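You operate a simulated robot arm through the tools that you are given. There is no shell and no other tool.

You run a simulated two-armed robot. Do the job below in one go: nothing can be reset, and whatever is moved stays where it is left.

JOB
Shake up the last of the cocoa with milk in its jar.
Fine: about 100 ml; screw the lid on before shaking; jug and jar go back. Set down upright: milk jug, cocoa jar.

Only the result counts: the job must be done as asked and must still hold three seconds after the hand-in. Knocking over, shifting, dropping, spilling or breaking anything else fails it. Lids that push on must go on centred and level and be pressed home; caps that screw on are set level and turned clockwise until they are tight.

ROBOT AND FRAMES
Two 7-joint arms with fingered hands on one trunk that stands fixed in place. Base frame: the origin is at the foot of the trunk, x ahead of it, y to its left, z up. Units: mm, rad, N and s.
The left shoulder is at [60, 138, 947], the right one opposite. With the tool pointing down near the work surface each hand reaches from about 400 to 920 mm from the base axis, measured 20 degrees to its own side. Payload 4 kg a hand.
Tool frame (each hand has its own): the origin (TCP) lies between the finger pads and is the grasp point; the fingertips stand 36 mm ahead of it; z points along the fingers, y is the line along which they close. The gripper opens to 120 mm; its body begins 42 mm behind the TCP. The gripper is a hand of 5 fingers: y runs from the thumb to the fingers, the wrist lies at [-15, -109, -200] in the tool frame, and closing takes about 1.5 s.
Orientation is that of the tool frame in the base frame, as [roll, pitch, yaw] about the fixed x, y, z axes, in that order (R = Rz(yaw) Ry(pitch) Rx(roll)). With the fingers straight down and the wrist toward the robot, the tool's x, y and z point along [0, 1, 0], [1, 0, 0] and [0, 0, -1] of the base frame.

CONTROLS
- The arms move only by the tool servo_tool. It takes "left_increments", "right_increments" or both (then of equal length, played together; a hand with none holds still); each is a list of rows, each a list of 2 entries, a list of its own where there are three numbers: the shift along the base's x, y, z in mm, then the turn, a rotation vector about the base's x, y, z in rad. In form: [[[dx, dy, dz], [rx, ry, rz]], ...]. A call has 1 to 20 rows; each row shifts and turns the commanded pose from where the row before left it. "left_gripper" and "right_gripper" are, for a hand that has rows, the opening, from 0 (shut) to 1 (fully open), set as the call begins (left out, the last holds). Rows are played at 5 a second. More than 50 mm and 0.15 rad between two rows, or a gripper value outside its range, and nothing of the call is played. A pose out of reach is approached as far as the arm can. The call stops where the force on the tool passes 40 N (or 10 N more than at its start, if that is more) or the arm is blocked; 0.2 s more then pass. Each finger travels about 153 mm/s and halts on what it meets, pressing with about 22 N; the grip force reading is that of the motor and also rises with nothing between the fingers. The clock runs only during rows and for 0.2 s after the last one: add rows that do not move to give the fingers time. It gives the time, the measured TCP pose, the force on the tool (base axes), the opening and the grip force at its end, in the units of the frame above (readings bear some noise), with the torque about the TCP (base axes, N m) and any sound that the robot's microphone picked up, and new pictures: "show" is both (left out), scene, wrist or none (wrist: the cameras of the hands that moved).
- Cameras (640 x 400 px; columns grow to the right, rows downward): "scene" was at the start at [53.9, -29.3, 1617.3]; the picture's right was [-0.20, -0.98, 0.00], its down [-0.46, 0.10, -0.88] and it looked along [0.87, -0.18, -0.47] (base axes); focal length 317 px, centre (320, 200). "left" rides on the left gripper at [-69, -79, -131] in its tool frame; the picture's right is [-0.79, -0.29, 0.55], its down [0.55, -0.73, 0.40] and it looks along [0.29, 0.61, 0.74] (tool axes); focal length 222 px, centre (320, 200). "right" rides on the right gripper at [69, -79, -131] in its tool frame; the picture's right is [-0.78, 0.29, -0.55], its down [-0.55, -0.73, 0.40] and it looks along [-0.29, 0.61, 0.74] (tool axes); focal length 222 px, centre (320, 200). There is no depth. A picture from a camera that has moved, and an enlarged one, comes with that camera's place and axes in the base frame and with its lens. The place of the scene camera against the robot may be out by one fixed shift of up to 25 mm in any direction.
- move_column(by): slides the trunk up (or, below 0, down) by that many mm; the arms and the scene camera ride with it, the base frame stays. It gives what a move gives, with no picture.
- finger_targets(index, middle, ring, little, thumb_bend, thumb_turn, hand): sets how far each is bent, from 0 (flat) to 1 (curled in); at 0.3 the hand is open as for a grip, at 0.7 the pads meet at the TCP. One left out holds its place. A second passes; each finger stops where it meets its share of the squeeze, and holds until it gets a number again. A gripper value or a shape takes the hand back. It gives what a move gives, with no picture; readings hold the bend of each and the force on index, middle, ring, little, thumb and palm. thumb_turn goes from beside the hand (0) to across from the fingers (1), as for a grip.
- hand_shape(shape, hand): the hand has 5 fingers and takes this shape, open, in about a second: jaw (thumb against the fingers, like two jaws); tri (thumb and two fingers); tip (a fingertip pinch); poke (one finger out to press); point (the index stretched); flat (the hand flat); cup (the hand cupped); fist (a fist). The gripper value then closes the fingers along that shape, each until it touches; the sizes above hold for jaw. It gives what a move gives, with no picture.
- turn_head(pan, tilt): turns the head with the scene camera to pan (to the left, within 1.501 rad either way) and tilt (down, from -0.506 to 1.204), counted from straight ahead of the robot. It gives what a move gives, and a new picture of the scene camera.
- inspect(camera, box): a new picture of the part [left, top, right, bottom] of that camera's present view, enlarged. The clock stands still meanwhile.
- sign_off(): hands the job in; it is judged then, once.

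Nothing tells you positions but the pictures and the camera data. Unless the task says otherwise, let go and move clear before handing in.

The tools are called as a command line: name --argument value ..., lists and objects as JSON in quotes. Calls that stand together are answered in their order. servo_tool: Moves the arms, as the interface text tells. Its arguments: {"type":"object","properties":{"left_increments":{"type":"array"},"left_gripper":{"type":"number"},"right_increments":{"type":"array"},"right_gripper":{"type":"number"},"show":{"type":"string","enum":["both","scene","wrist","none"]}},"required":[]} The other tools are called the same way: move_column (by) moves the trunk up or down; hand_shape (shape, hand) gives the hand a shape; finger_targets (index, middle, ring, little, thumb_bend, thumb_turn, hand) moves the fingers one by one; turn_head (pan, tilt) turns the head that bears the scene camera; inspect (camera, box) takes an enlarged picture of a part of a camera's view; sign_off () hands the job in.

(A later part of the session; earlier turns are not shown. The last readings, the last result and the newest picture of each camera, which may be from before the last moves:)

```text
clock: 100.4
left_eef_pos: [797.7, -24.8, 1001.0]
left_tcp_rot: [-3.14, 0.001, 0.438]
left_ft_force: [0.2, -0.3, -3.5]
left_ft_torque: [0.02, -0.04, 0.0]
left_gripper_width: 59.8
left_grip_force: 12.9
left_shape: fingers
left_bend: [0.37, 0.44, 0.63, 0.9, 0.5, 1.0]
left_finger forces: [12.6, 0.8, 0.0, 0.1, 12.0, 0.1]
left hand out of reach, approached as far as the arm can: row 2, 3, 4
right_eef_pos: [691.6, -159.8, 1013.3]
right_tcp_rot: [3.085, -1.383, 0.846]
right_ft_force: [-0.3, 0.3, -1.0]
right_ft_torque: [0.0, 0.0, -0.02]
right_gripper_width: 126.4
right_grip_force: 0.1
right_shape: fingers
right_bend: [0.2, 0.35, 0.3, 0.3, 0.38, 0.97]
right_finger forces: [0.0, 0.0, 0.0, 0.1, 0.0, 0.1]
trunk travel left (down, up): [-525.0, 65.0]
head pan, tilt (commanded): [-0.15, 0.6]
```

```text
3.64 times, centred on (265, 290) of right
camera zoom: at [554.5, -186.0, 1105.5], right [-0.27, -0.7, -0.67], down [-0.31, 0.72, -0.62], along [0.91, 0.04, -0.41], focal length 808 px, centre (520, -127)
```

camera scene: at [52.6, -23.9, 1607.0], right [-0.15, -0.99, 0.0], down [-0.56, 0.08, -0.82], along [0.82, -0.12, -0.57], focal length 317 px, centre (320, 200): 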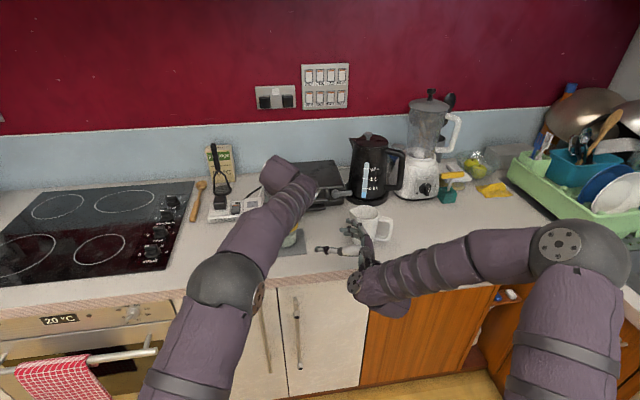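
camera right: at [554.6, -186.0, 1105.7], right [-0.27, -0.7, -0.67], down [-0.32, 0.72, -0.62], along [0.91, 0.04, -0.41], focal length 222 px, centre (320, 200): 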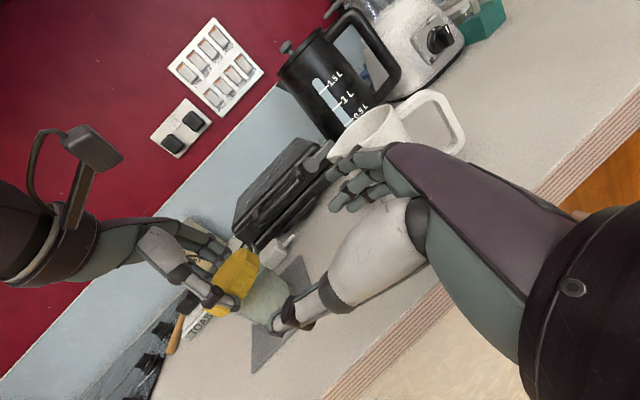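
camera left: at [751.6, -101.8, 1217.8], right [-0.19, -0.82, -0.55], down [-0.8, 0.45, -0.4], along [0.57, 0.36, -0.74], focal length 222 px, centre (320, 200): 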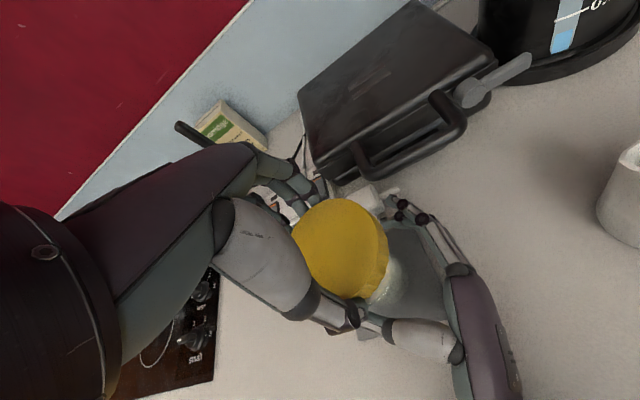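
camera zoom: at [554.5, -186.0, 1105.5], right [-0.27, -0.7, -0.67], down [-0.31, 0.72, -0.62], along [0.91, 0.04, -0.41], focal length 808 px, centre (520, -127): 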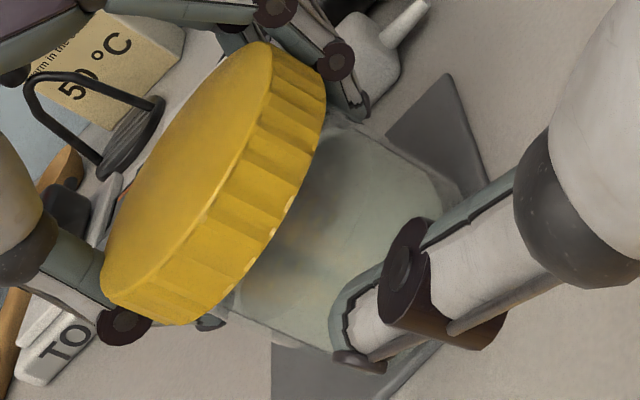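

The jar is upright near the front of the mat with the lid sitting level on it; the mat has not moved. I open the left hand, let it clear the lid, and rise to re-grip.

servo_tool --left_increments '[[[0, 0, 0], [0, 0, 0]], [[0, 0, 0], [0, 0, 0]], [[0, 0, 0], [0, 0, 0]], [[0, 0, 0], [0, 0, 0]], [[0, 0, 0], [0, 0, 0]], [[0, 0, 0], [0, 0, 0]]]' --left_gripper 1.0 --show "none"

inspect --camera "scene" --box '[268, 200, 322, 262]'

inspect --camera "left" --box '[240, 120, 480, 340]'

```text
clock: 101.8
left_eef_pos: [798.8, -25.1, 1000.8]
left_tcp_rot: [3.142, 0.001, 0.439]
left_ft_force: [-0.2, -0.3, -0.1]
left_ft_torque: [0.01, -0.01, 0.0]
left_gripper_width: 120.1
left_grip_force: 0.0
left_shape: jaw
left_bend: [0.3, 0.3, 0.3, 0.3, 0.3, 0.97]
left_finger forces: [0.1, 0.1, 0.0, 0.0, 0.0, 0.0]
right_eef_pos: [692.0, -160.7, 1014.5]
right_tcp_rot: [3.084, -1.382, 0.848]
right_ft_force: [0.4, -0.4, -0.3]
right_ft_torque: [0.03, 0.02, 0.01]
right_gripper_width: 126.5
right_grip_force: 0.0
right_shape: fingers
right_bend: [0.2, 0.35, 0.3, 0.3, 0.38, 0.97]
right_finger forces: [0.0, 0.0, 0.1, 0.1, 0.0, 0.0]
trunk travel left (down, up): [-525.0, 65.0]
head pan, tilt (commanded): [-0.15, 0.6]
```

```text
6.45 times, centred on (295, 231) of scene
camera zoom: at [52.2, -23.9, 1607.0], right [-0.15, -0.99, 0.0], down [-0.56, 0.08, -0.82], along [0.82, -0.12, -0.57], focal length 2048 px, centre (481, 0)
```

zoom: 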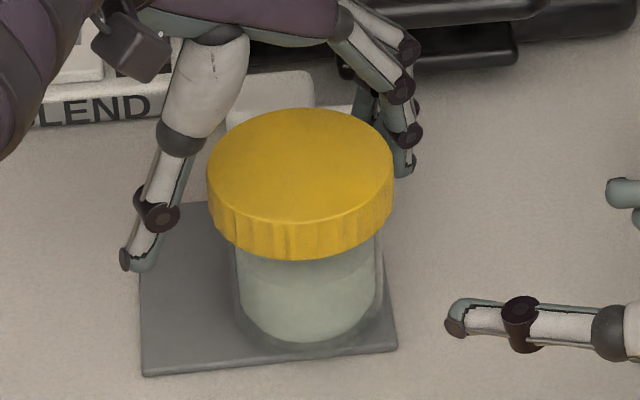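

```text
1.82 times, centred on (360, 230) of left
camera zoom: at [701.1, 16.9, 1132.2], right [-0.83, -0.07, -0.55], down [0.18, 0.9, -0.4], along [0.52, -0.43, -0.74], focal length 404 px, centre (247, 146)
```

zoom: 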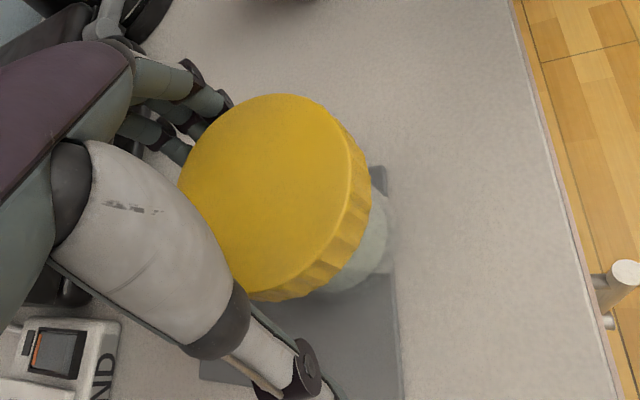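

Released: the jar stands flat on the mat at about (793, -36), lid level on top. I raise the trunk 60 mm, which lifts both hands clear and gives the arms more reach for turning.

move_column --by 60

turn_head --pan -0.1 --tilt 0.68

inspect --camera "scene" --box '[260, 170, 370, 270]'

inspect --camera "right" --box '[190, 225, 330, 365]'

inspect --camera "left" --box '[260, 120, 440, 300]'

```text
clock: 102.8
left_eef_pos: [798.2, -26.9, 1061.3]
left_tcp_rot: [3.141, 0.002, 0.439]
left_ft_force: [-0.4, 0.4, 0.9]
left_ft_torque: [-0.02, -0.01, -0.01]
left_gripper_width: 119.6
left_grip_force: 0.1
left_shape: jaw
left_bend: [0.3, 0.3, 0.3, 0.3, 0.3, 0.97]
left_finger forces: [0.0, 0.0, 0.0, 0.0, 0.0, 0.0]
right_eef_pos: [692.9, -159.4, 1074.1]
right_tcp_rot: [3.084, -1.384, 0.848]
right_ft_force: [0.7, 0.7, -0.7]
right_ft_torque: [0.01, -0.01, 0.0]
right_gripper_width: 126.5
right_grip_force: 0.0
right_shape: fingers
right_bend: [0.2, 0.35, 0.3, 0.3, 0.38, 0.97]
right_finger forces: [0.0, 0.0, 0.0, 0.1, 0.0, 0.0]
trunk travel left (down, up): [-585.0, 5.0]
head pan, tilt (commanded): [-0.15, 0.6]
```

```text
clock: 103.4
left_eef_pos: [796.9, -26.0, 1061.8]
left_tcp_rot: [-3.141, 0.0, 0.439]
left_ft_force: [0.3, 1.0, 0.0]
left_ft_torque: [-0.04, 0.03, 0.02]
left_gripper_width: 119.5
left_grip_force: 0.0
left_shape: jaw
left_bend: [0.3, 0.3, 0.3, 0.3, 0.3, 0.97]
left_finger forces: [0.1, 0.0, 0.0, 0.0, 0.0, 0.1]
right_eef_pos: [691.8, -159.8, 1074.7]
right_tcp_rot: [3.082, -1.382, 0.849]
right_ft_force: [-1.0, -0.3, -0.4]
right_ft_torque: [-0.01, -0.02, -0.02]
right_gripper_width: 126.6
right_grip_force: 0.0
right_shape: fingers
right_bend: [0.2, 0.35, 0.3, 0.3, 0.38, 0.97]
right_finger forces: [0.0, 0.0, 0.1, 0.0, 0.1, 0.0]
trunk travel left (down, up): [-585.0, 5.0]
head pan, tilt (commanded): [-0.099, 0.681]
camera scene: at [50.0, -19.2, 1660.1], right [-0.1, -0.99, 0.0], down [-0.63, 0.06, -0.78], along [0.77, -0.08, -0.63], focal length 317 px, centre (320, 200)
```

scene: 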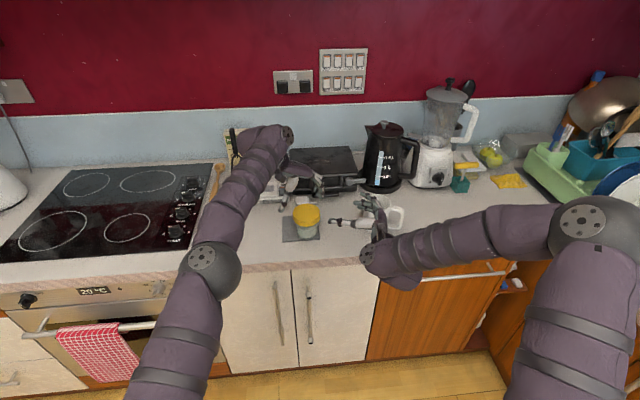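

```text
4.00 times, centred on (315, 220) of scene
camera zoom: at [50.0, -19.2, 1660.1], right [-0.1, -0.99, 0.0], down [-0.63, 0.06, -0.78], along [0.77, -0.08, -0.63], focal length 1270 px, centre (340, 120)
```

zoom: 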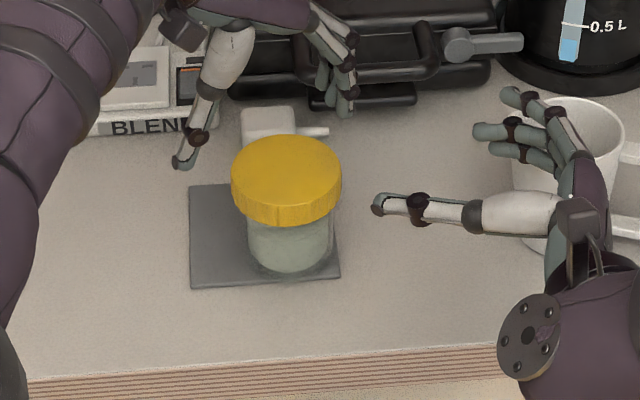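

```text
2.86 times, centred on (260, 295) of right
camera zoom: at [554.4, -185.8, 1165.7], right [-0.27, -0.7, -0.67], down [-0.31, 0.72, -0.62], along [0.91, 0.04, -0.41], focal length 635 px, centre (491, -71)
```

zoom: 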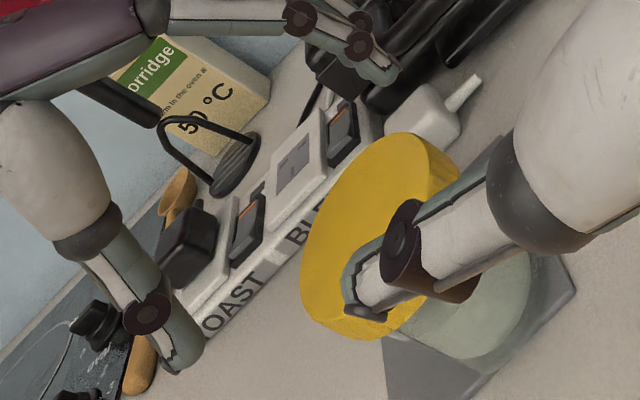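

```text
2.22 times, centred on (350, 210) of left
camera zoom: at [701.1, 16.9, 1192.2], right [-0.83, -0.07, -0.55], down [0.18, 0.9, -0.4], along [0.52, -0.43, -0.74], focal length 494 px, centre (253, 178)
```

zoom: 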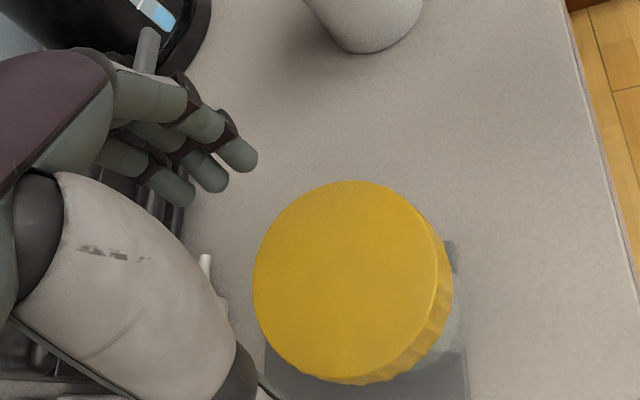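

I want to be sure the lid is truly seated on the jar and the jar is upright, so I zoom tightly on both from the head and left wrist.

inspect --camera "left" --box '[340, 180, 420, 260]'

inspect --camera "scene" --box '[284, 198, 330, 246]'

```text
5.00 times, centred on (380, 220) of left
camera zoom: at [701.1, 16.9, 1192.2], right [-0.83, -0.07, -0.55], down [0.18, 0.9, -0.4], along [0.52, -0.43, -0.74], focal length 1111 px, centre (20, 100)
```

zoom: 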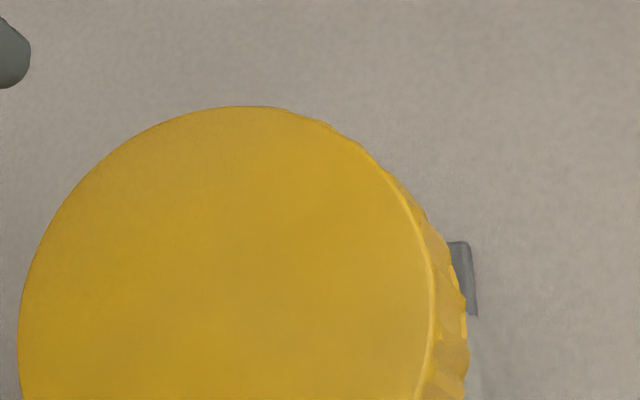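

```text
8.33 times, centred on (307, 222) of scene
camera zoom: at [50.0, -19.2, 1660.1], right [-0.1, -0.99, 0.0], down [-0.63, 0.06, -0.78], along [0.77, -0.08, -0.63], focal length 2645 px, centre (428, 17)
```

zoom: 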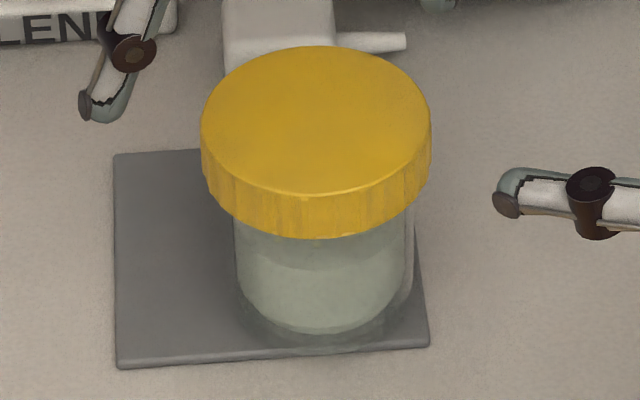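

The jar looks upright at about (793, -38) with the lid level on it (top at z about 998). I swing the left hand back counter-clockwise above the lid for another clockwise stroke.

servo_tool --left_increments '[[[0, -2, 10], [0, 0, 0.1385]], [[-1, -2, 5], [0, 0, 0.1385]], [[-1, -2, 0], [0, 0, 0.1385]], [[-1, -2, 0], [0, 0, 0.1385]], [[-1, -2, 0], [0, 0, 0.1385]], [[0, -2, 0], [0, 0, 0.1385]], [[0, 0, 0], [0, 0, 0.1385]], [[0, 0, 0], [0, 0, 0.1385]], [[0, 0, 0], [0, 0, 0.1385]], [[0, 0, 0], [0, 0, 0.1385]], [[0, 0, 0], [0, 0, 0.1385]], [[0, 0, 0], [0, 0, 0.1385]], [[0, 0, 0], [0, 0, 0]]]' --left_gripper 1.0 --show "wrist"

inspect --camera "left" --box '[260, 140, 460, 340]'

```text
clock: 106.2
left_eef_pos: [800.6, -30.9, 1074.9]
left_tcp_rot: [3.134, -0.009, 0.582]
left_ft_force: [0.4, -0.5, 0.6]
left_ft_torque: [-0.05, 0.01, -0.02]
left_gripper_width: 120.1
left_grip_force: 0.2
left_shape: jaw
left_bend: [0.3, 0.3, 0.3, 0.3, 0.3, 0.97]
left_finger forces: [0.0, 0.0, 0.1, 0.0, 0.0, 0.1]
left hand out of reach, approached as far as the arm can: row 1, 2, 3, 4, 5, 6, 7, 8, 9, 10, 11, 12
right_eef_pos: [692.7, -159.9, 1073.6]
right_tcp_rot: [3.074, -1.382, 0.857]
right_ft_force: [0.7, -0.6, 0.4]
right_ft_torque: [-0.02, -0.01, 0.0]
right_gripper_width: 126.5
right_grip_force: 0.0
right_shape: fingers
right_bend: [0.2, 0.35, 0.3, 0.3, 0.38, 0.97]
right_finger forces: [0.1, 0.0, 0.0, 0.1, 0.0, 0.0]
trunk travel left (down, up): [-585.0, 5.0]
head pan, tilt (commanded): [-0.099, 0.681]
camera left: at [697.3, -1.7, 1203.2], right [-0.81, -0.19, -0.56], down [0.06, 0.92, -0.4], along [0.58, -0.36, -0.73], focal length 222 px, centre (320, 200)
```

left: 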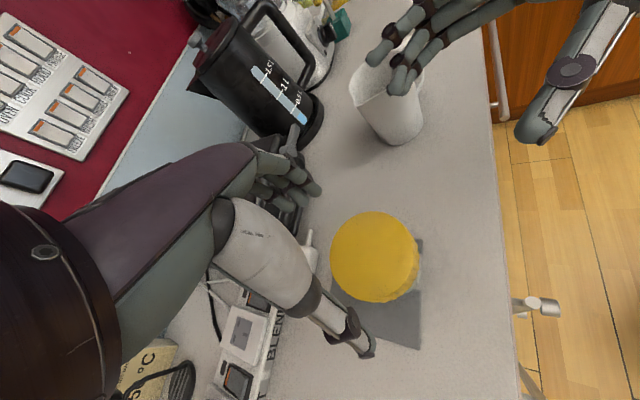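

```text
2.00 times, centred on (360, 240) of left
camera zoom: at [697.3, -1.7, 1203.2], right [-0.81, -0.19, -0.56], down [0.06, 0.92, -0.4], along [0.58, -0.36, -0.73], focal length 444 px, centre (240, 120)
```

zoom: 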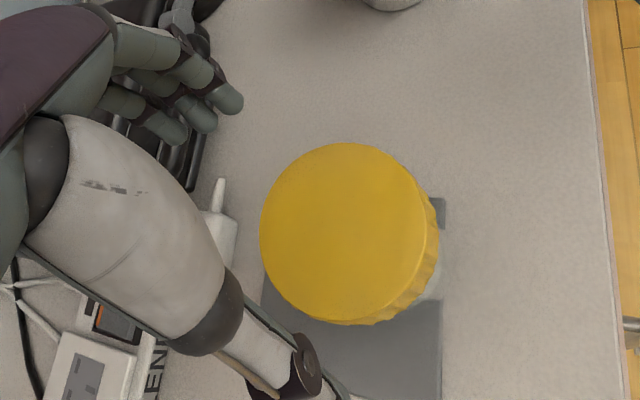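

The wrist is stuck near a limit in this arm posture. I pull the left hand back toward me and up, where there is room to unwind, then turn it.

servo_tool --left_increments '[[[-20, 15, 15], [0, 0, 0]], [[-25, 20, 15], [0, 0, 0]], [[-25, 20, 15], [0, 0, 0]], [[-25, 20, 15], [0, 0, 0.05]], [[-20, 15, 10], [0, 0, 0.1]], [[-10, 10, 0], [0, 0, 0.14]], [[0, 0, 0], [0, 0, 0.14]], [[0, 0, 0], [0, 0, 0.14]], [[0, 0, 0], [0, 0, 0.14]], [[0, 0, 0], [0, 0, 0.14]], [[0, 0, 0], [0, 0, 0.14]], [[0, 0, 0], [0, 0, 0.14]], [[0, 0, 0], [0, 0, 0]]]' --left_gripper 1.0 --show "scene"

```text
clock: 109.0
left_eef_pos: [800.2, -32.0, 1073.5]
left_tcp_rot: [3.134, -0.009, 0.582]
left_ft_force: [0.9, -0.3, -0.8]
left_ft_torque: [0.01, -0.04, -0.02]
left_gripper_width: 120.0
left_grip_force: 0.0
left_shape: jaw
left_bend: [0.3, 0.3, 0.3, 0.3, 0.3, 0.97]
left_finger forces: [0.0, 0.0, 0.1, 0.0, 0.0, 0.1]
left hand out of reach, approached as far as the arm can: row 1, 2, 3, 4, 5, 6, 7, 8, 9, 10, 11, 12
right_eef_pos: [692.5, -159.8, 1073.9]
right_tcp_rot: [3.078, -1.383, 0.852]
right_ft_force: [-1.0, -0.2, 0.4]
right_ft_torque: [0.0, 0.06, -0.01]
right_gripper_width: 126.6
right_grip_force: 0.0
right_shape: fingers
right_bend: [0.2, 0.35, 0.3, 0.3, 0.38, 0.97]
right_finger forces: [0.1, 0.1, 0.0, 0.1, 0.0, 0.0]
trunk travel left (down, up): [-585.0, 5.0]
head pan, tilt (commanded): [-0.099, 0.681]
camera scene: at [50.1, -19.2, 1660.0], right [-0.1, -1.0, 0.0], down [-0.63, 0.06, -0.78], along [0.77, -0.08, -0.63], focal length 317 px, centre (320, 200)
```

scene: 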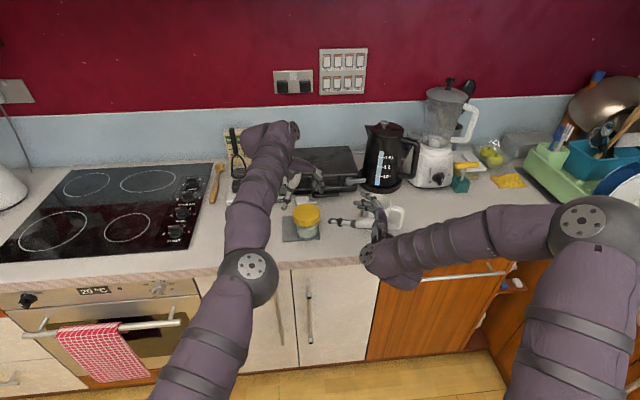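

Even pulling back was refused from this joint posture, so I probe with small moves to find a free direction, starting with straight up.

servo_tool --left_increments '[[[0, 0, 8], [0, 0, 0]], [[0, 0, 8], [0, 0, 0]]]' --show "none"

servo_tool --left_increments '[[[-8, 0, 0], [0, 0, 0]], [[-8, 0, 0], [0, 0, 0]]]' --show "none"

servo_tool --left_increments '[[[0, 0, 0], [0, 0, -0.1]], [[0, 0, 0], [0, 0, -0.1]]]' --show "none"

```text
clock: 109.6
left_eef_pos: [800.2, -30.5, 1088.7]
left_tcp_rot: [3.135, -0.007, 0.583]
left_ft_force: [-0.1, -0.3, 0.0]
left_ft_torque: [0.0, -0.03, 0.02]
left_gripper_width: 119.9
left_grip_force: 0.0
left_shape: jaw
left_bend: [0.3, 0.3, 0.3, 0.3, 0.3, 0.97]
left_finger forces: [0.1, 0.1, 0.1, 0.0, 0.0, 0.0]
right_eef_pos: [691.3, -159.8, 1073.4]
right_tcp_rot: [3.073, -1.382, 0.858]
right_ft_force: [0.0, -0.1, 0.2]
right_ft_torque: [0.0, 0.02, 0.02]
right_gripper_width: 126.7
right_grip_force: 0.0
right_shape: fingers
right_bend: [0.2, 0.35, 0.3, 0.3, 0.38, 0.97]
right_finger forces: [0.0, 0.1, 0.0, 0.0, 0.0, 0.1]
trunk travel left (down, up): [-585.0, 5.0]
head pan, tilt (commanded): [-0.099, 0.681]
```

```text
clock: 110.2
left_eef_pos: [800.8, -31.2, 1088.7]
left_tcp_rot: [3.136, -0.009, 0.583]
left_ft_force: [-0.3, -0.1, -0.6]
left_ft_torque: [-0.01, 0.0, -0.01]
left_gripper_width: 120.1
left_grip_force: 0.1
left_shape: jaw
left_bend: [0.3, 0.3, 0.3, 0.3, 0.3, 0.97]
left_finger forces: [0.0, 0.1, 0.1, 0.0, 0.0, 0.0]
left hand out of reach, approached as far as the arm can: row 1, 2
right_eef_pos: [692.2, -159.8, 1075.0]
right_tcp_rot: [3.069, -1.382, 0.862]
right_ft_force: [0.3, -0.3, -0.8]
right_ft_torque: [0.01, 0.05, 0.02]
right_gripper_width: 126.5
right_grip_force: 0.1
right_shape: fingers
right_bend: [0.2, 0.35, 0.3, 0.3, 0.38, 0.97]
right_finger forces: [0.0, 0.0, 0.1, 0.0, 0.0, 0.0]
trunk travel left (down, up): [-585.0, 5.0]
head pan, tilt (commanded): [-0.099, 0.681]
```

```text
clock: 110.8
left_eef_pos: [795.2, -36.1, 1081.4]
left_tcp_rot: [3.14, -0.005, 0.443]
left_ft_force: [-0.6, -0.2, -1.0]
left_ft_torque: [0.02, 0.0, 0.0]
left_gripper_width: 120.3
left_grip_force: 0.0
left_shape: jaw
left_bend: [0.3, 0.3, 0.3, 0.3, 0.3, 0.97]
left_finger forces: [0.0, 0.0, 0.0, 0.1, 0.0, 0.0]
left hand out of reach, approached as far as the arm can: row 1, 2
right_eef_pos: [691.6, -160.0, 1075.3]
right_tcp_rot: [3.078, -1.382, 0.851]
right_ft_force: [-0.1, 0.1, 0.0]
right_ft_torque: [0.02, 0.01, 0.01]
right_gripper_width: 126.5
right_grip_force: 0.1
right_shape: fingers
right_bend: [0.2, 0.35, 0.3, 0.3, 0.38, 0.97]
right_finger forces: [0.0, 0.1, 0.0, 0.0, 0.0, 0.0]
trunk travel left (down, up): [-585.0, 5.0]
head pan, tilt (commanded): [-0.099, 0.681]
```

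Upward works. I go higher to find room, then try drawing back and turning.

servo_tool --left_increments '[[[0, 0, 15], [0, 0, 0]], [[0, 0, 20], [0, 0, 0]], [[0, 0, 20], [0, 0, 0]], [[0, 0, 20], [0, 0, 0]], [[0, 0, 20], [0, 0, 0]], [[0, 0, 20], [0, 0, 0]]]' --show "none"

servo_tool --left_increments '[[[-10, 10, 0], [0, 0, 0]], [[-10, 10, 0], [0, 0, 0]], [[0, 0, 0], [0, 0, 0.08]]]' --show "none"

```text
clock: 112.2
left_eef_pos: [769.6, -29.7, 1187.0]
left_tcp_rot: [3.139, -0.006, 0.447]
left_ft_force: [0.7, 0.5, -0.5]
left_ft_torque: [-0.03, -0.02, 0.01]
left_gripper_width: 120.2
left_grip_force: 0.1
left_shape: jaw
left_bend: [0.3, 0.3, 0.3, 0.3, 0.3, 0.97]
left_finger forces: [0.0, 0.1, 0.0, 0.0, 0.1, 0.0]
left hand out of reach, approached as far as the arm can: row 2, 3, 4, 5
right_eef_pos: [692.5, -158.8, 1074.9]
right_tcp_rot: [3.073, -1.38, 0.859]
right_ft_force: [-0.9, -0.4, -0.1]
right_ft_torque: [-0.02, 0.0, -0.03]
right_gripper_width: 126.1
right_grip_force: 0.0
right_shape: fingers
right_bend: [0.2, 0.35, 0.3, 0.3, 0.38, 0.97]
right_finger forces: [0.1, 0.0, 0.0, 0.1, 0.0, 0.0]
trunk travel left (down, up): [-585.0, 5.0]
head pan, tilt (commanded): [-0.099, 0.681]
```

```text
clock: 113.0
left_eef_pos: [750.6, -47.2, 1180.2]
left_tcp_rot: [-3.113, -0.01, 0.391]
left_ft_force: [0.3, 0.8, 0.0]
left_ft_torque: [0.03, 0.0, 0.01]
left_gripper_width: 120.0
left_grip_force: 0.1
left_shape: jaw
left_bend: [0.3, 0.3, 0.3, 0.3, 0.3, 0.97]
left_finger forces: [0.1, 0.0, 0.0, 0.0, 0.0, 0.1]
left hand out of reach, approached as far as the arm can: row 2, 3
right_eef_pos: [692.3, -159.9, 1074.8]
right_tcp_rot: [3.086, -1.383, 0.844]
right_ft_force: [-0.3, -0.3, -0.3]
right_ft_torque: [0.0, 0.0, -0.02]
right_gripper_width: 126.6
right_grip_force: 0.1
right_shape: fingers
right_bend: [0.2, 0.35, 0.3, 0.3, 0.38, 0.97]
right_finger forces: [0.0, 0.1, 0.0, 0.0, 0.1, 0.0]
trunk travel left (down, up): [-585.0, 5.0]
head pan, tilt (commanded): [-0.099, 0.681]
```

The arm is moving again but oddly. I look at its posture before continuing.

servo_tool --left_increments '[[[-10, 0, 0], [0, 0, 0]], [[-10, 0, 0], [0, 0, 0]]]' --show "both"

```text
clock: 113.6
left_eef_pos: [752.6, -45.4, 1181.0]
left_tcp_rot: [-3.113, -0.009, 0.39]
left_ft_force: [0.9, 0.5, -1.0]
left_ft_torque: [0.01, 0.0, -0.01]
left_gripper_width: 119.9
left_grip_force: 0.1
left_shape: jaw
left_bend: [0.3, 0.3, 0.3, 0.3, 0.3, 0.97]
left_finger forces: [0.1, 0.0, 0.0, 0.0, 0.0, 0.1]
left hand out of reach, approached as far as the arm can: row 1, 2
right_eef_pos: [692.0, -160.1, 1073.2]
right_tcp_rot: [3.083, -1.381, 0.847]
right_ft_force: [0.8, -0.3, -0.1]
right_ft_torque: [-0.03, 0.01, 0.0]
right_gripper_width: 126.3
right_grip_force: 0.0
right_shape: fingers
right_bend: [0.2, 0.35, 0.3, 0.3, 0.38, 0.97]
right_finger forces: [0.0, 0.0, 0.0, 0.0, 0.1, 0.1]
trunk travel left (down, up): [-585.0, 5.0]
head pan, tilt (commanded): [-0.099, 0.681]
camera scene: at [50.1, -19.0, 1660.0], right [-0.1, -1.0, 0.0], down [-0.63, 0.06, -0.78], along [0.77, -0.08, -0.63], focal length 317 px, centre (320, 200)
camera left: at [657.2, -2.6, 1312.4], right [-0.84, -0.02, -0.55], down [0.23, 0.9, -0.37], along [0.5, -0.44, -0.75], focal length 222 px, centre (320, 200)
```

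scene: 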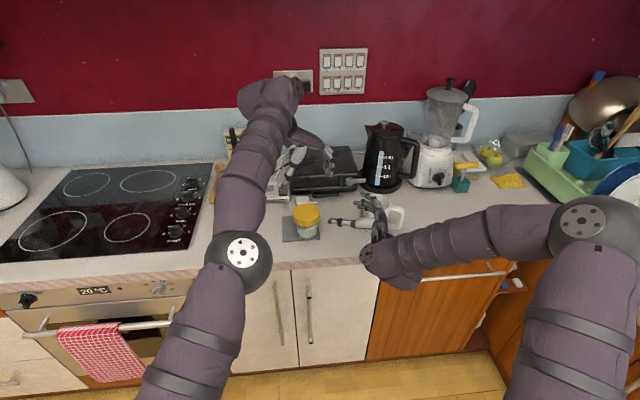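
left: 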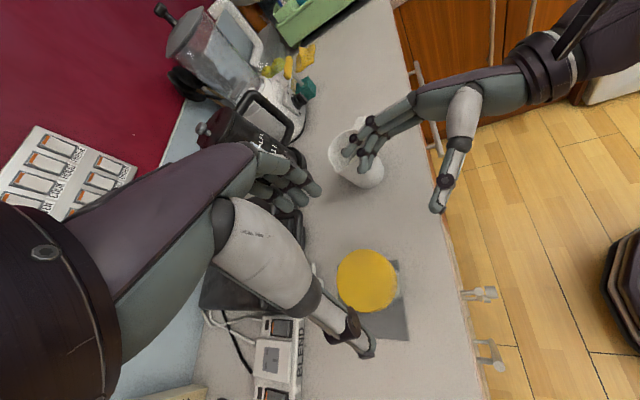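

The posture looks ordinary, just wound up at the wrist. I sweep the left hand sideways to the left, toward a pose it held easily before.

servo_tool --left_increments '[[[0, 15, 0], [0, 0, 0]], [[0, 20, 0], [0, 0, 0]], [[0, 25, 0], [0, 0, 0]], [[0, 25, 0], [0, 0, 0]], [[0, 25, 0], [0, 0, 0]], [[0, 25, 0], [0, 0, 0]]]' --show "none"

```text
clock: 115.0
left_eef_pos: [751.5, -28.5, 1178.2]
left_tcp_rot: [-3.108, -0.001, 0.388]
left_ft_force: [1.1, 0.2, 0.3]
left_ft_torque: [-0.04, 0.03, 0.0]
left_gripper_width: 119.9
left_grip_force: 0.1
left_shape: jaw
left_bend: [0.3, 0.3, 0.3, 0.3, 0.3, 0.97]
left_finger forces: [0.1, 0.0, 0.1, 0.0, 0.1, 0.0]
left hand out of reach, approached as far as the arm can: row 2, 3, 4, 5, 6
right_eef_pos: [692.1, -158.7, 1073.9]
right_tcp_rot: [3.081, -1.381, 0.851]
right_ft_force: [0.4, -0.2, 0.0]
right_ft_torque: [-0.02, 0.0, -0.02]
right_gripper_width: 126.3
right_grip_force: 0.1
right_shape: fingers
right_bend: [0.2, 0.35, 0.3, 0.3, 0.38, 0.97]
right_finger forces: [0.1, 0.0, 0.0, 0.1, 0.0, 0.0]
trunk travel left (down, up): [-585.0, 5.0]
head pan, tilt (commanded): [-0.099, 0.681]
```

Still limited. I test small tilts one at a time to find which joint is against its stop.

servo_tool --left_increments '[[[0, 0, 0], [0.1, 0, 0]]]' --show "none"

servo_tool --left_increments '[[[0, 0, 0], [0, 0.1, 0]]]' --show "none"

servo_tool --left_increments '[[[0, 0, 0], [-0.1, 0, 0]]]' --show "none"

servo_tool --left_increments '[[[0, 0, 0], [0, -0.1, 0]]]' --show "none"

```text
clock: 115.4
left_eef_pos: [750.2, -29.1, 1177.1]
left_tcp_rot: [-3.022, -0.049, 0.389]
left_ft_force: [0.2, -0.6, 0.2]
left_ft_torque: [-0.02, -0.01, -0.01]
left_gripper_width: 120.0
left_grip_force: 0.1
left_shape: jaw
left_bend: [0.3, 0.3, 0.3, 0.3, 0.3, 0.97]
left_finger forces: [0.0, 0.0, 0.0, 0.1, 0.0, 0.0]
right_eef_pos: [691.9, -158.6, 1074.4]
right_tcp_rot: [3.073, -1.382, 0.857]
right_ft_force: [-0.6, 0.0, 0.3]
right_ft_torque: [-0.03, -0.04, 0.01]
right_gripper_width: 126.5
right_grip_force: 0.0
right_shape: fingers
right_bend: [0.2, 0.35, 0.3, 0.3, 0.38, 0.97]
right_finger forces: [0.1, 0.0, 0.0, 0.1, 0.0, 0.0]
trunk travel left (down, up): [-585.0, 5.0]
head pan, tilt (commanded): [-0.099, 0.681]
```

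```text
clock: 115.8
left_eef_pos: [745.2, -30.2, 1164.9]
left_tcp_rot: [-2.994, -0.011, 0.383]
left_ft_force: [-0.6, -0.2, -0.1]
left_ft_torque: [-0.03, 0.01, -0.02]
left_gripper_width: 119.8
left_grip_force: 0.1
left_shape: jaw
left_bend: [0.3, 0.3, 0.3, 0.3, 0.3, 0.97]
left_finger forces: [0.0, 0.0, 0.1, 0.1, 0.0, 0.0]
left hand out of reach, approached as far as the arm can: row 1
right_eef_pos: [692.2, -159.6, 1073.4]
right_tcp_rot: [3.072, -1.382, 0.859]
right_ft_force: [-0.2, -0.1, -0.5]
right_ft_torque: [0.0, 0.01, -0.01]
right_gripper_width: 126.3
right_grip_force: 0.1
right_shape: fingers
right_bend: [0.2, 0.35, 0.3, 0.3, 0.38, 0.97]
right_finger forces: [0.0, 0.0, 0.1, 0.0, 0.1, 0.0]
trunk travel left (down, up): [-585.0, 5.0]
head pan, tilt (commanded): [-0.099, 0.681]
```

```text
clock: 116.2
left_eef_pos: [746.2, -31.3, 1164.0]
left_tcp_rot: [-3.087, 0.029, 0.38]
left_ft_force: [-0.2, 0.3, -0.6]
left_ft_torque: [-0.01, 0.01, -0.01]
left_gripper_width: 120.1
left_grip_force: 0.0
left_shape: jaw
left_bend: [0.3, 0.3, 0.3, 0.3, 0.3, 0.97]
left_finger forces: [0.0, 0.0, 0.1, 0.1, 0.0, 0.0]
right_eef_pos: [691.2, -160.9, 1074.1]
right_tcp_rot: [3.078, -1.383, 0.853]
right_ft_force: [-0.7, 0.9, 0.4]
right_ft_torque: [-0.04, -0.03, 0.0]
right_gripper_width: 126.4
right_grip_force: 0.1
right_shape: fingers
right_bend: [0.2, 0.35, 0.3, 0.3, 0.38, 0.97]
right_finger forces: [0.1, 0.1, 0.0, 0.0, 0.0, 0.0]
trunk travel left (down, up): [-585.0, 5.0]
head pan, tilt (commanded): [-0.099, 0.681]
```

```text
clock: 116.6
left_eef_pos: [745.4, -61.1, 1180.5]
left_tcp_rot: [-3.101, -0.054, 0.304]
left_ft_force: [-0.5, 0.2, -0.4]
left_ft_torque: [0.04, -0.04, -0.05]
left_gripper_width: 119.9
left_grip_force: 0.1
left_shape: jaw
left_bend: [0.3, 0.3, 0.3, 0.3, 0.3, 0.97]
left_finger forces: [0.0, 0.0, 0.1, 0.1, 0.0, 0.0]
left hand out of reach, approached as far as the arm can: row 1
right_eef_pos: [691.2, -160.3, 1075.9]
right_tcp_rot: [3.069, -1.385, 0.861]
right_ft_force: [-0.1, -0.4, 0.4]
right_ft_torque: [-0.01, 0.03, 0.01]
right_gripper_width: 126.3
right_grip_force: 0.0
right_shape: fingers
right_bend: [0.2, 0.35, 0.3, 0.3, 0.38, 0.97]
right_finger forces: [0.0, 0.0, 0.1, 0.0, 0.0, 0.1]
trunk travel left (down, up): [-585.0, 5.0]
head pan, tilt (commanded): [-0.099, 0.681]
```

The wrist flexion looks to be at its stop because the hand is high and close in. Lowering should free it, so I move down instead, staying well above the lid.

servo_tool --left_increments '[[[0, 10, -15], [0, 0, 0]], [[0, 10, -15], [0, 0, 0]], [[0, 10, -15], [0, 0, 0]], [[0, 10, -15], [0, 0, 0]]]' --show "none"

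servo_tool --left_increments '[[[0, 15, 0], [0, 0, 0]], [[0, 15, 0], [0, 0, 0]], [[0, 15, 0], [0, 0, 0]]]' --show "none"

```text
clock: 117.6
left_eef_pos: [747.2, 12.7, 1103.3]
left_tcp_rot: [-3.127, -0.065, 0.38]
left_ft_force: [0.4, 0.8, -0.7]
left_ft_torque: [0.03, 0.03, 0.01]
left_gripper_width: 119.8
left_grip_force: 0.1
left_shape: jaw
left_bend: [0.3, 0.3, 0.3, 0.3, 0.3, 0.97]
left_finger forces: [0.0, 0.1, 0.0, 0.1, 0.1, 0.1]
right_eef_pos: [691.4, -159.7, 1072.7]
right_tcp_rot: [3.087, -1.381, 0.844]
right_ft_force: [-0.1, -0.2, -0.6]
right_ft_torque: [-0.01, 0.01, 0.01]
right_gripper_width: 126.3
right_grip_force: 0.2
right_shape: fingers
right_bend: [0.2, 0.35, 0.3, 0.3, 0.38, 0.97]
right_finger forces: [0.0, 0.1, 0.1, 0.1, 0.0, 0.0]
trunk travel left (down, up): [-585.0, 5.0]
head pan, tilt (commanded): [-0.099, 0.681]
```

```text
clock: 118.4
left_eef_pos: [747.4, 56.8, 1103.1]
left_tcp_rot: [-3.127, -0.065, 0.381]
left_ft_force: [-0.4, 0.5, -0.6]
left_ft_torque: [0.0, -0.02, -0.02]
left_gripper_width: 119.9
left_grip_force: 0.1
left_shape: jaw
left_bend: [0.3, 0.3, 0.3, 0.3, 0.3, 0.97]
left_finger forces: [0.1, 0.1, 0.1, 0.0, 0.0, 0.0]
right_eef_pos: [692.3, -158.8, 1074.5]
right_tcp_rot: [3.081, -1.381, 0.851]
right_ft_force: [0.3, -0.2, -0.3]
right_ft_torque: [0.0, -0.02, -0.01]
right_gripper_width: 126.3
right_grip_force: 0.1
right_shape: fingers
right_bend: [0.2, 0.35, 0.3, 0.3, 0.38, 0.97]
right_finger forces: [0.0, 0.1, 0.0, 0.1, 0.0, 0.0]
trunk travel left (down, up): [-585.0, 5.0]
head pan, tilt (commanded): [-0.099, 0.681]
```

Free again. I level the hand and turn it counter-clockwise here, where there's room.

servo_tool --left_increments '[[[0, 5, 0], [-0.0377, 0.0549, 0]], [[0, 5, 0], [0, 0, 0.138]], [[0, 5, 0], [0, 0, 0.138]], [[0, 0, 0], [0, 0, 0.138]], [[0, 0, 0], [0, 0, 0.138]], [[0, 0, 0], [0, 0, 0.138]], [[0, 0, 0], [0, 0, 0.138]], [[0, 0, 0], [0, 0, 0.138]], [[0, 0, 0], [0, 0, 0.138]], [[0, 0, 0], [0, 0, 0.138]], [[0, 0, 0], [0, 0, 0.138]], [[0, 0, 0], [0, 0, 0.138]], [[0, 0, 0], [0, 0, 0]]]' --show "both"

```text
clock: 121.2
left_eef_pos: [747.5, 71.5, 1103.6]
left_tcp_rot: [-3.139, 0.0, 1.902]
left_ft_force: [0.5, 0.1, 0.1]
left_ft_torque: [-0.01, -0.01, 0.01]
left_gripper_width: 120.2
left_grip_force: 0.0
left_shape: jaw
left_bend: [0.3, 0.3, 0.3, 0.3, 0.3, 0.97]
left_finger forces: [0.0, 0.0, 0.1, 0.0, 0.1, 0.0]
right_eef_pos: [692.4, -159.2, 1072.9]
right_tcp_rot: [3.081, -1.382, 0.851]
right_ft_force: [0.2, -0.9, 0.8]
right_ft_torque: [0.01, 0.03, -0.01]
right_gripper_width: 126.6
right_grip_force: 0.0
right_shape: fingers
right_bend: [0.2, 0.35, 0.3, 0.3, 0.38, 0.97]
right_finger forces: [0.0, 0.0, 0.1, 0.0, 0.1, 0.0]
trunk travel left (down, up): [-585.0, 5.0]
head pan, tilt (commanded): [-0.099, 0.681]
camera scene: at [49.9, -18.9, 1660.0], right [-0.1, -1.0, 0.0], down [-0.63, 0.06, -0.78], along [0.77, -0.08, -0.63], focal length 317 px, centre (320, 200)
camera left: at [694.7, -19.8, 1234.0], right [-0.02, -0.84, -0.55], down [-0.87, 0.28, -0.4], along [0.48, 0.47, -0.74], focal length 222 px, centre (320, 200)
```

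scene: 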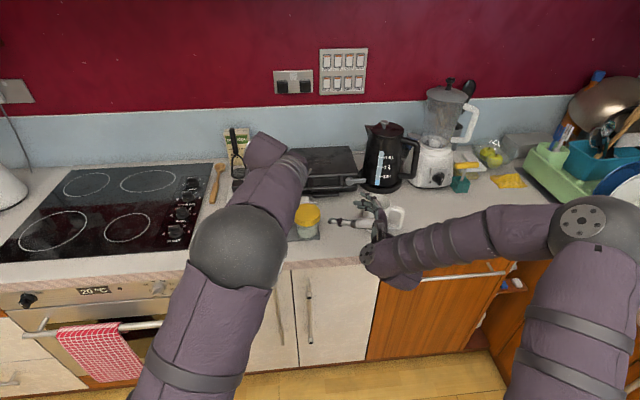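
left: 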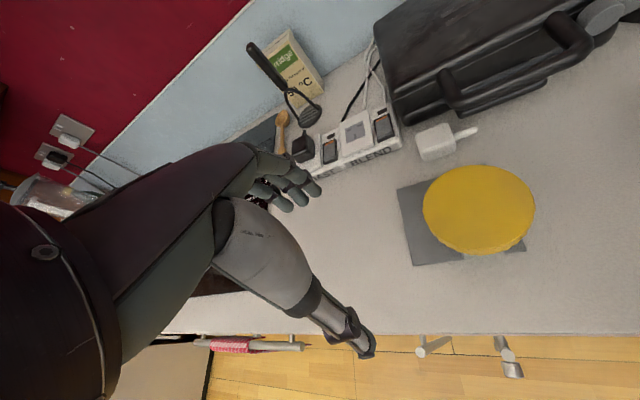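

Turned. I bring the hand above the lid again and refine the centring from the wrist view.

servo_tool --left_increments '[[[8.1, -22.3, -4], [0, 0, 0]], [[8.1, -22.3, -4], [0, 0, 0]], [[8.1, -22.3, -4], [0, 0, 0]], [[8.1, -22.3, -6], [0, 0, 0]], [[8.1, -22.3, -6], [0, 0, 0]], [[0, 0, 0], [0, 0, 0]]]' --show "none"

inspect --camera "left" --box '[300, 170, 460, 330]'

inspect --camera "scene" --box '[260, 170, 370, 270]'

```text
clock: 122.6
left_eef_pos: [788.5, -42.4, 1078.1]
left_tcp_rot: [-3.14, 0.0, 1.901]
left_ft_force: [-1.5, 0.0, -0.2]
left_ft_torque: [0.01, -0.04, -0.01]
left_gripper_width: 119.9
left_grip_force: 0.1
left_shape: jaw
left_bend: [0.3, 0.3, 0.3, 0.3, 0.3, 0.97]
left_finger forces: [0.0, 0.0, 0.0, 0.0, 0.1, 0.0]
right_eef_pos: [691.0, -159.9, 1075.4]
right_tcp_rot: [3.08, -1.381, 0.851]
right_ft_force: [0.9, -0.3, 1.2]
right_ft_torque: [-0.01, -0.01, 0.01]
right_gripper_width: 126.6
right_grip_force: 0.1
right_shape: fingers
right_bend: [0.2, 0.35, 0.3, 0.3, 0.38, 0.97]
right_finger forces: [0.1, 0.0, 0.1, 0.0, 0.1, 0.0]
trunk travel left (down, up): [-585.0, 5.0]
head pan, tilt (commanded): [-0.099, 0.681]
```

```text
2.50 times, centred on (380, 250) of left
camera zoom: at [736.5, -133.7, 1209.4], right [-0.02, -0.84, -0.55], down [-0.87, 0.28, -0.4], along [0.49, 0.47, -0.74], focal length 555 px, centre (170, 75)
```

zoom: 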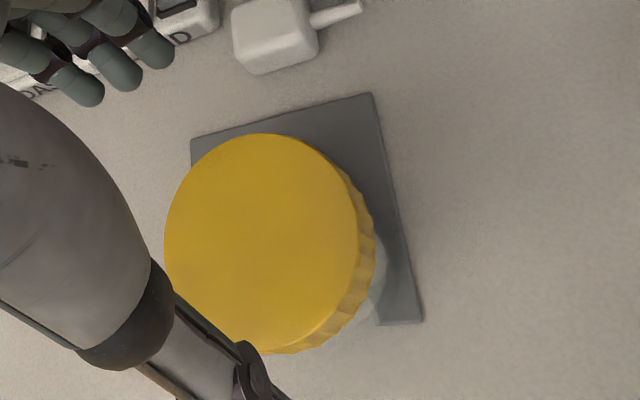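

```text
4.00 times, centred on (315, 220) of scene
camera zoom: at [49.7, -19.0, 1660.1], right [-0.1, -1.0, 0.0], down [-0.63, 0.06, -0.78], along [0.77, -0.08, -0.63], focal length 1270 px, centre (340, 120)
```

zoom: 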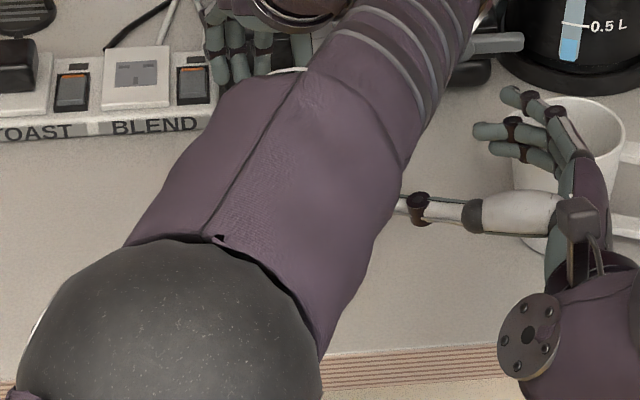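

The lid's centre reads about (785, -38). To check whether the jar really stands upright there, I lower the right hand so its camera sees the jar side-on past its own thumb.

servo_tool --right_increments '[[[0, -10, -20], [0, 0, 0]], [[0, -10, -20], [0, 0, 0]], [[0, -10, -20], [0, 0, 0]], [[0, -10, -20], [0, 0, 0]], [[0, 0, 0], [0, 0, 0]]]' --show "wrist"

inspect --camera "right" --box '[180, 200, 320, 340]'

```text
clock: 123.8
left_eef_pos: [788.9, -43.0, 1078.9]
left_tcp_rot: [-3.139, -0.001, 1.902]
left_ft_force: [0.3, 0.3, 0.7]
left_ft_torque: [-0.04, -0.01, 0.03]
left_gripper_width: 119.7
left_grip_force: 0.0
left_shape: jaw
left_bend: [0.3, 0.3, 0.3, 0.3, 0.3, 0.97]
left_finger forces: [0.0, 0.0, 0.0, 0.1, 0.0, 0.0]
right_eef_pos: [690.4, -198.4, 995.4]
right_tcp_rot: [3.066, -1.383, 0.864]
right_ft_force: [0.2, 2.4, 7.8]
right_ft_torque: [-0.42, -0.65, 0.14]
right_gripper_width: 126.4
right_grip_force: 4.4
right_shape: fingers
right_bend: [0.2, 0.35, 0.3, 0.3, 0.38, 0.97]
right_finger forces: [8.3, 0.0, 0.0, 0.0, 0.0, 0.0]
trunk travel left (down, up): [-585.0, 5.0]
head pan, tilt (commanded): [-0.099, 0.681]
camera right: at [553.0, -225.1, 1086.3], right [-0.27, -0.7, -0.67], down [-0.31, 0.72, -0.62], along [0.91, 0.04, -0.41], focal length 222 px, centre (320, 200)
```

right: 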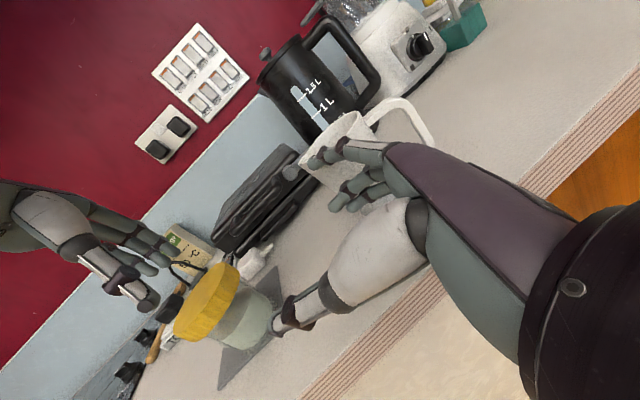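

```text
2.86 times, centred on (250, 270) of right
camera zoom: at [553.0, -225.1, 1086.3], right [-0.27, -0.7, -0.67], down [-0.31, 0.72, -0.62], along [0.91, 0.04, -0.41], focal length 635 px, centre (520, 0)
```

zoom: 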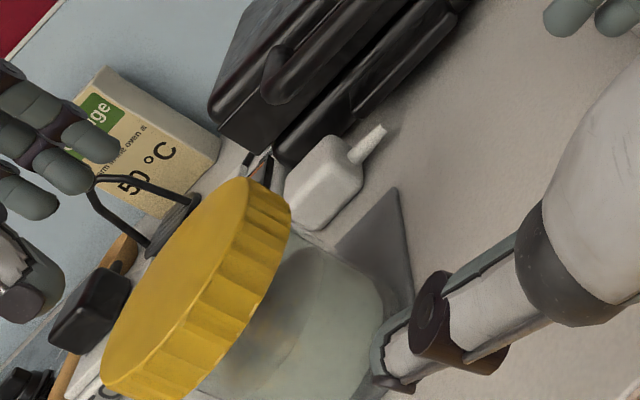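

The right index has touched the jug's rim. I back the right hand straight up and away at once.

servo_tool --right_increments '[[[0, 0, 15], [0, 0, 0]], [[0, 0, 15], [0, 0, 0]], [[-10, 10, 5], [0, 0, 0]], [[-10, 10, 0], [0, 0, 0]], [[0, 0, 0], [0, 0, 0]]]' --show "both"

inspect --camera "right" --box '[170, 180, 310, 340]'

inspect --camera "scene" --box '[350, 170, 430, 250]'

```text
clock: 125.0
left_eef_pos: [789.5, -43.7, 1079.2]
left_tcp_rot: [-3.14, -0.002, 1.899]
left_ft_force: [0.1, -0.3, -0.8]
left_ft_torque: [-0.01, 0.01, -0.01]
left_gripper_width: 120.0
left_grip_force: 0.0
left_shape: jaw
left_bend: [0.3, 0.3, 0.3, 0.3, 0.3, 0.97]
left_finger forces: [0.0, 0.0, 0.0, 0.0, 0.0, 0.1]
right_eef_pos: [670.8, -179.7, 1029.3]
right_tcp_rot: [3.087, -1.382, 0.844]
right_ft_force: [0.0, 0.2, 0.6]
right_ft_torque: [0.02, 0.02, 0.02]
right_gripper_width: 126.4
right_grip_force: 0.0
right_shape: fingers
right_bend: [0.2, 0.35, 0.3, 0.3, 0.38, 0.97]
right_finger forces: [0.0, 0.1, 0.0, 0.0, 0.1, 0.0]
trunk travel left (down, up): [-585.0, 5.0]
head pan, tilt (commanded): [-0.099, 0.681]
camera scene: at [50.0, -19.2, 1660.0], right [-0.1, -0.99, 0.0], down [-0.63, 0.06, -0.78], along [0.77, -0.08, -0.63], focal length 317 px, centre (320, 200)
camera right: at [534.3, -206.1, 1120.9], right [-0.27, -0.7, -0.66], down [-0.32, 0.72, -0.62], along [0.91, 0.04, -0.41], focal length 222 px, centre (320, 200)
```

scene: 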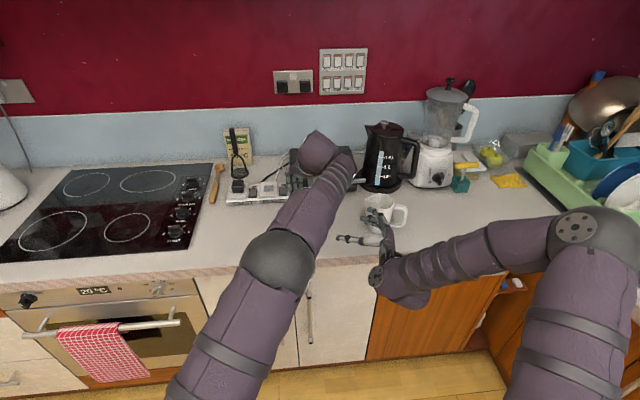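
right: 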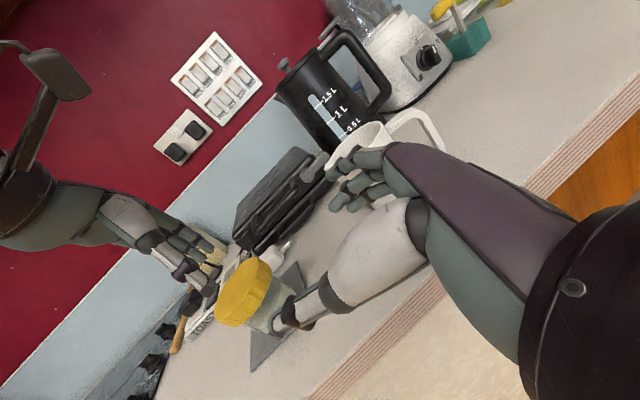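

```text
2.50 times, centred on (240, 260) of right
camera zoom: at [534.3, -206.1, 1120.9], right [-0.27, -0.7, -0.66], down [-0.32, 0.72, -0.62], along [0.91, 0.04, -0.41], focal length 555 px, centre (520, 50)
```

zoom: 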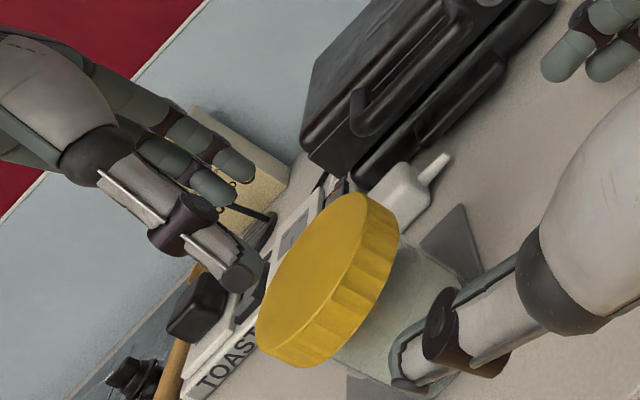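

```text
5.00 times, centred on (390, 210) of scene
camera zoom: at [50.0, -19.2, 1660.0], right [-0.1, -0.99, 0.0], down [-0.63, 0.06, -0.78], along [0.77, -0.08, -0.63], focal length 1587 px, centre (-30, 150)
```

zoom: 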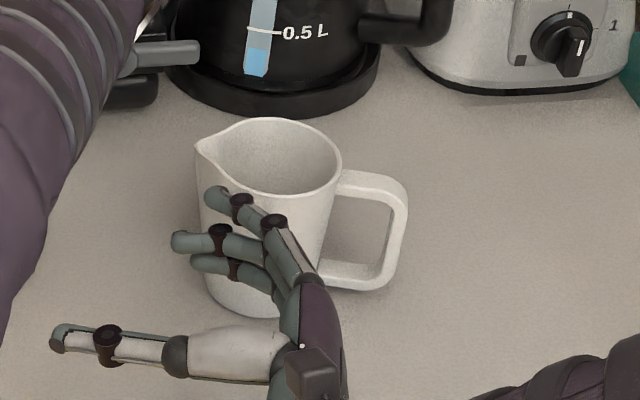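

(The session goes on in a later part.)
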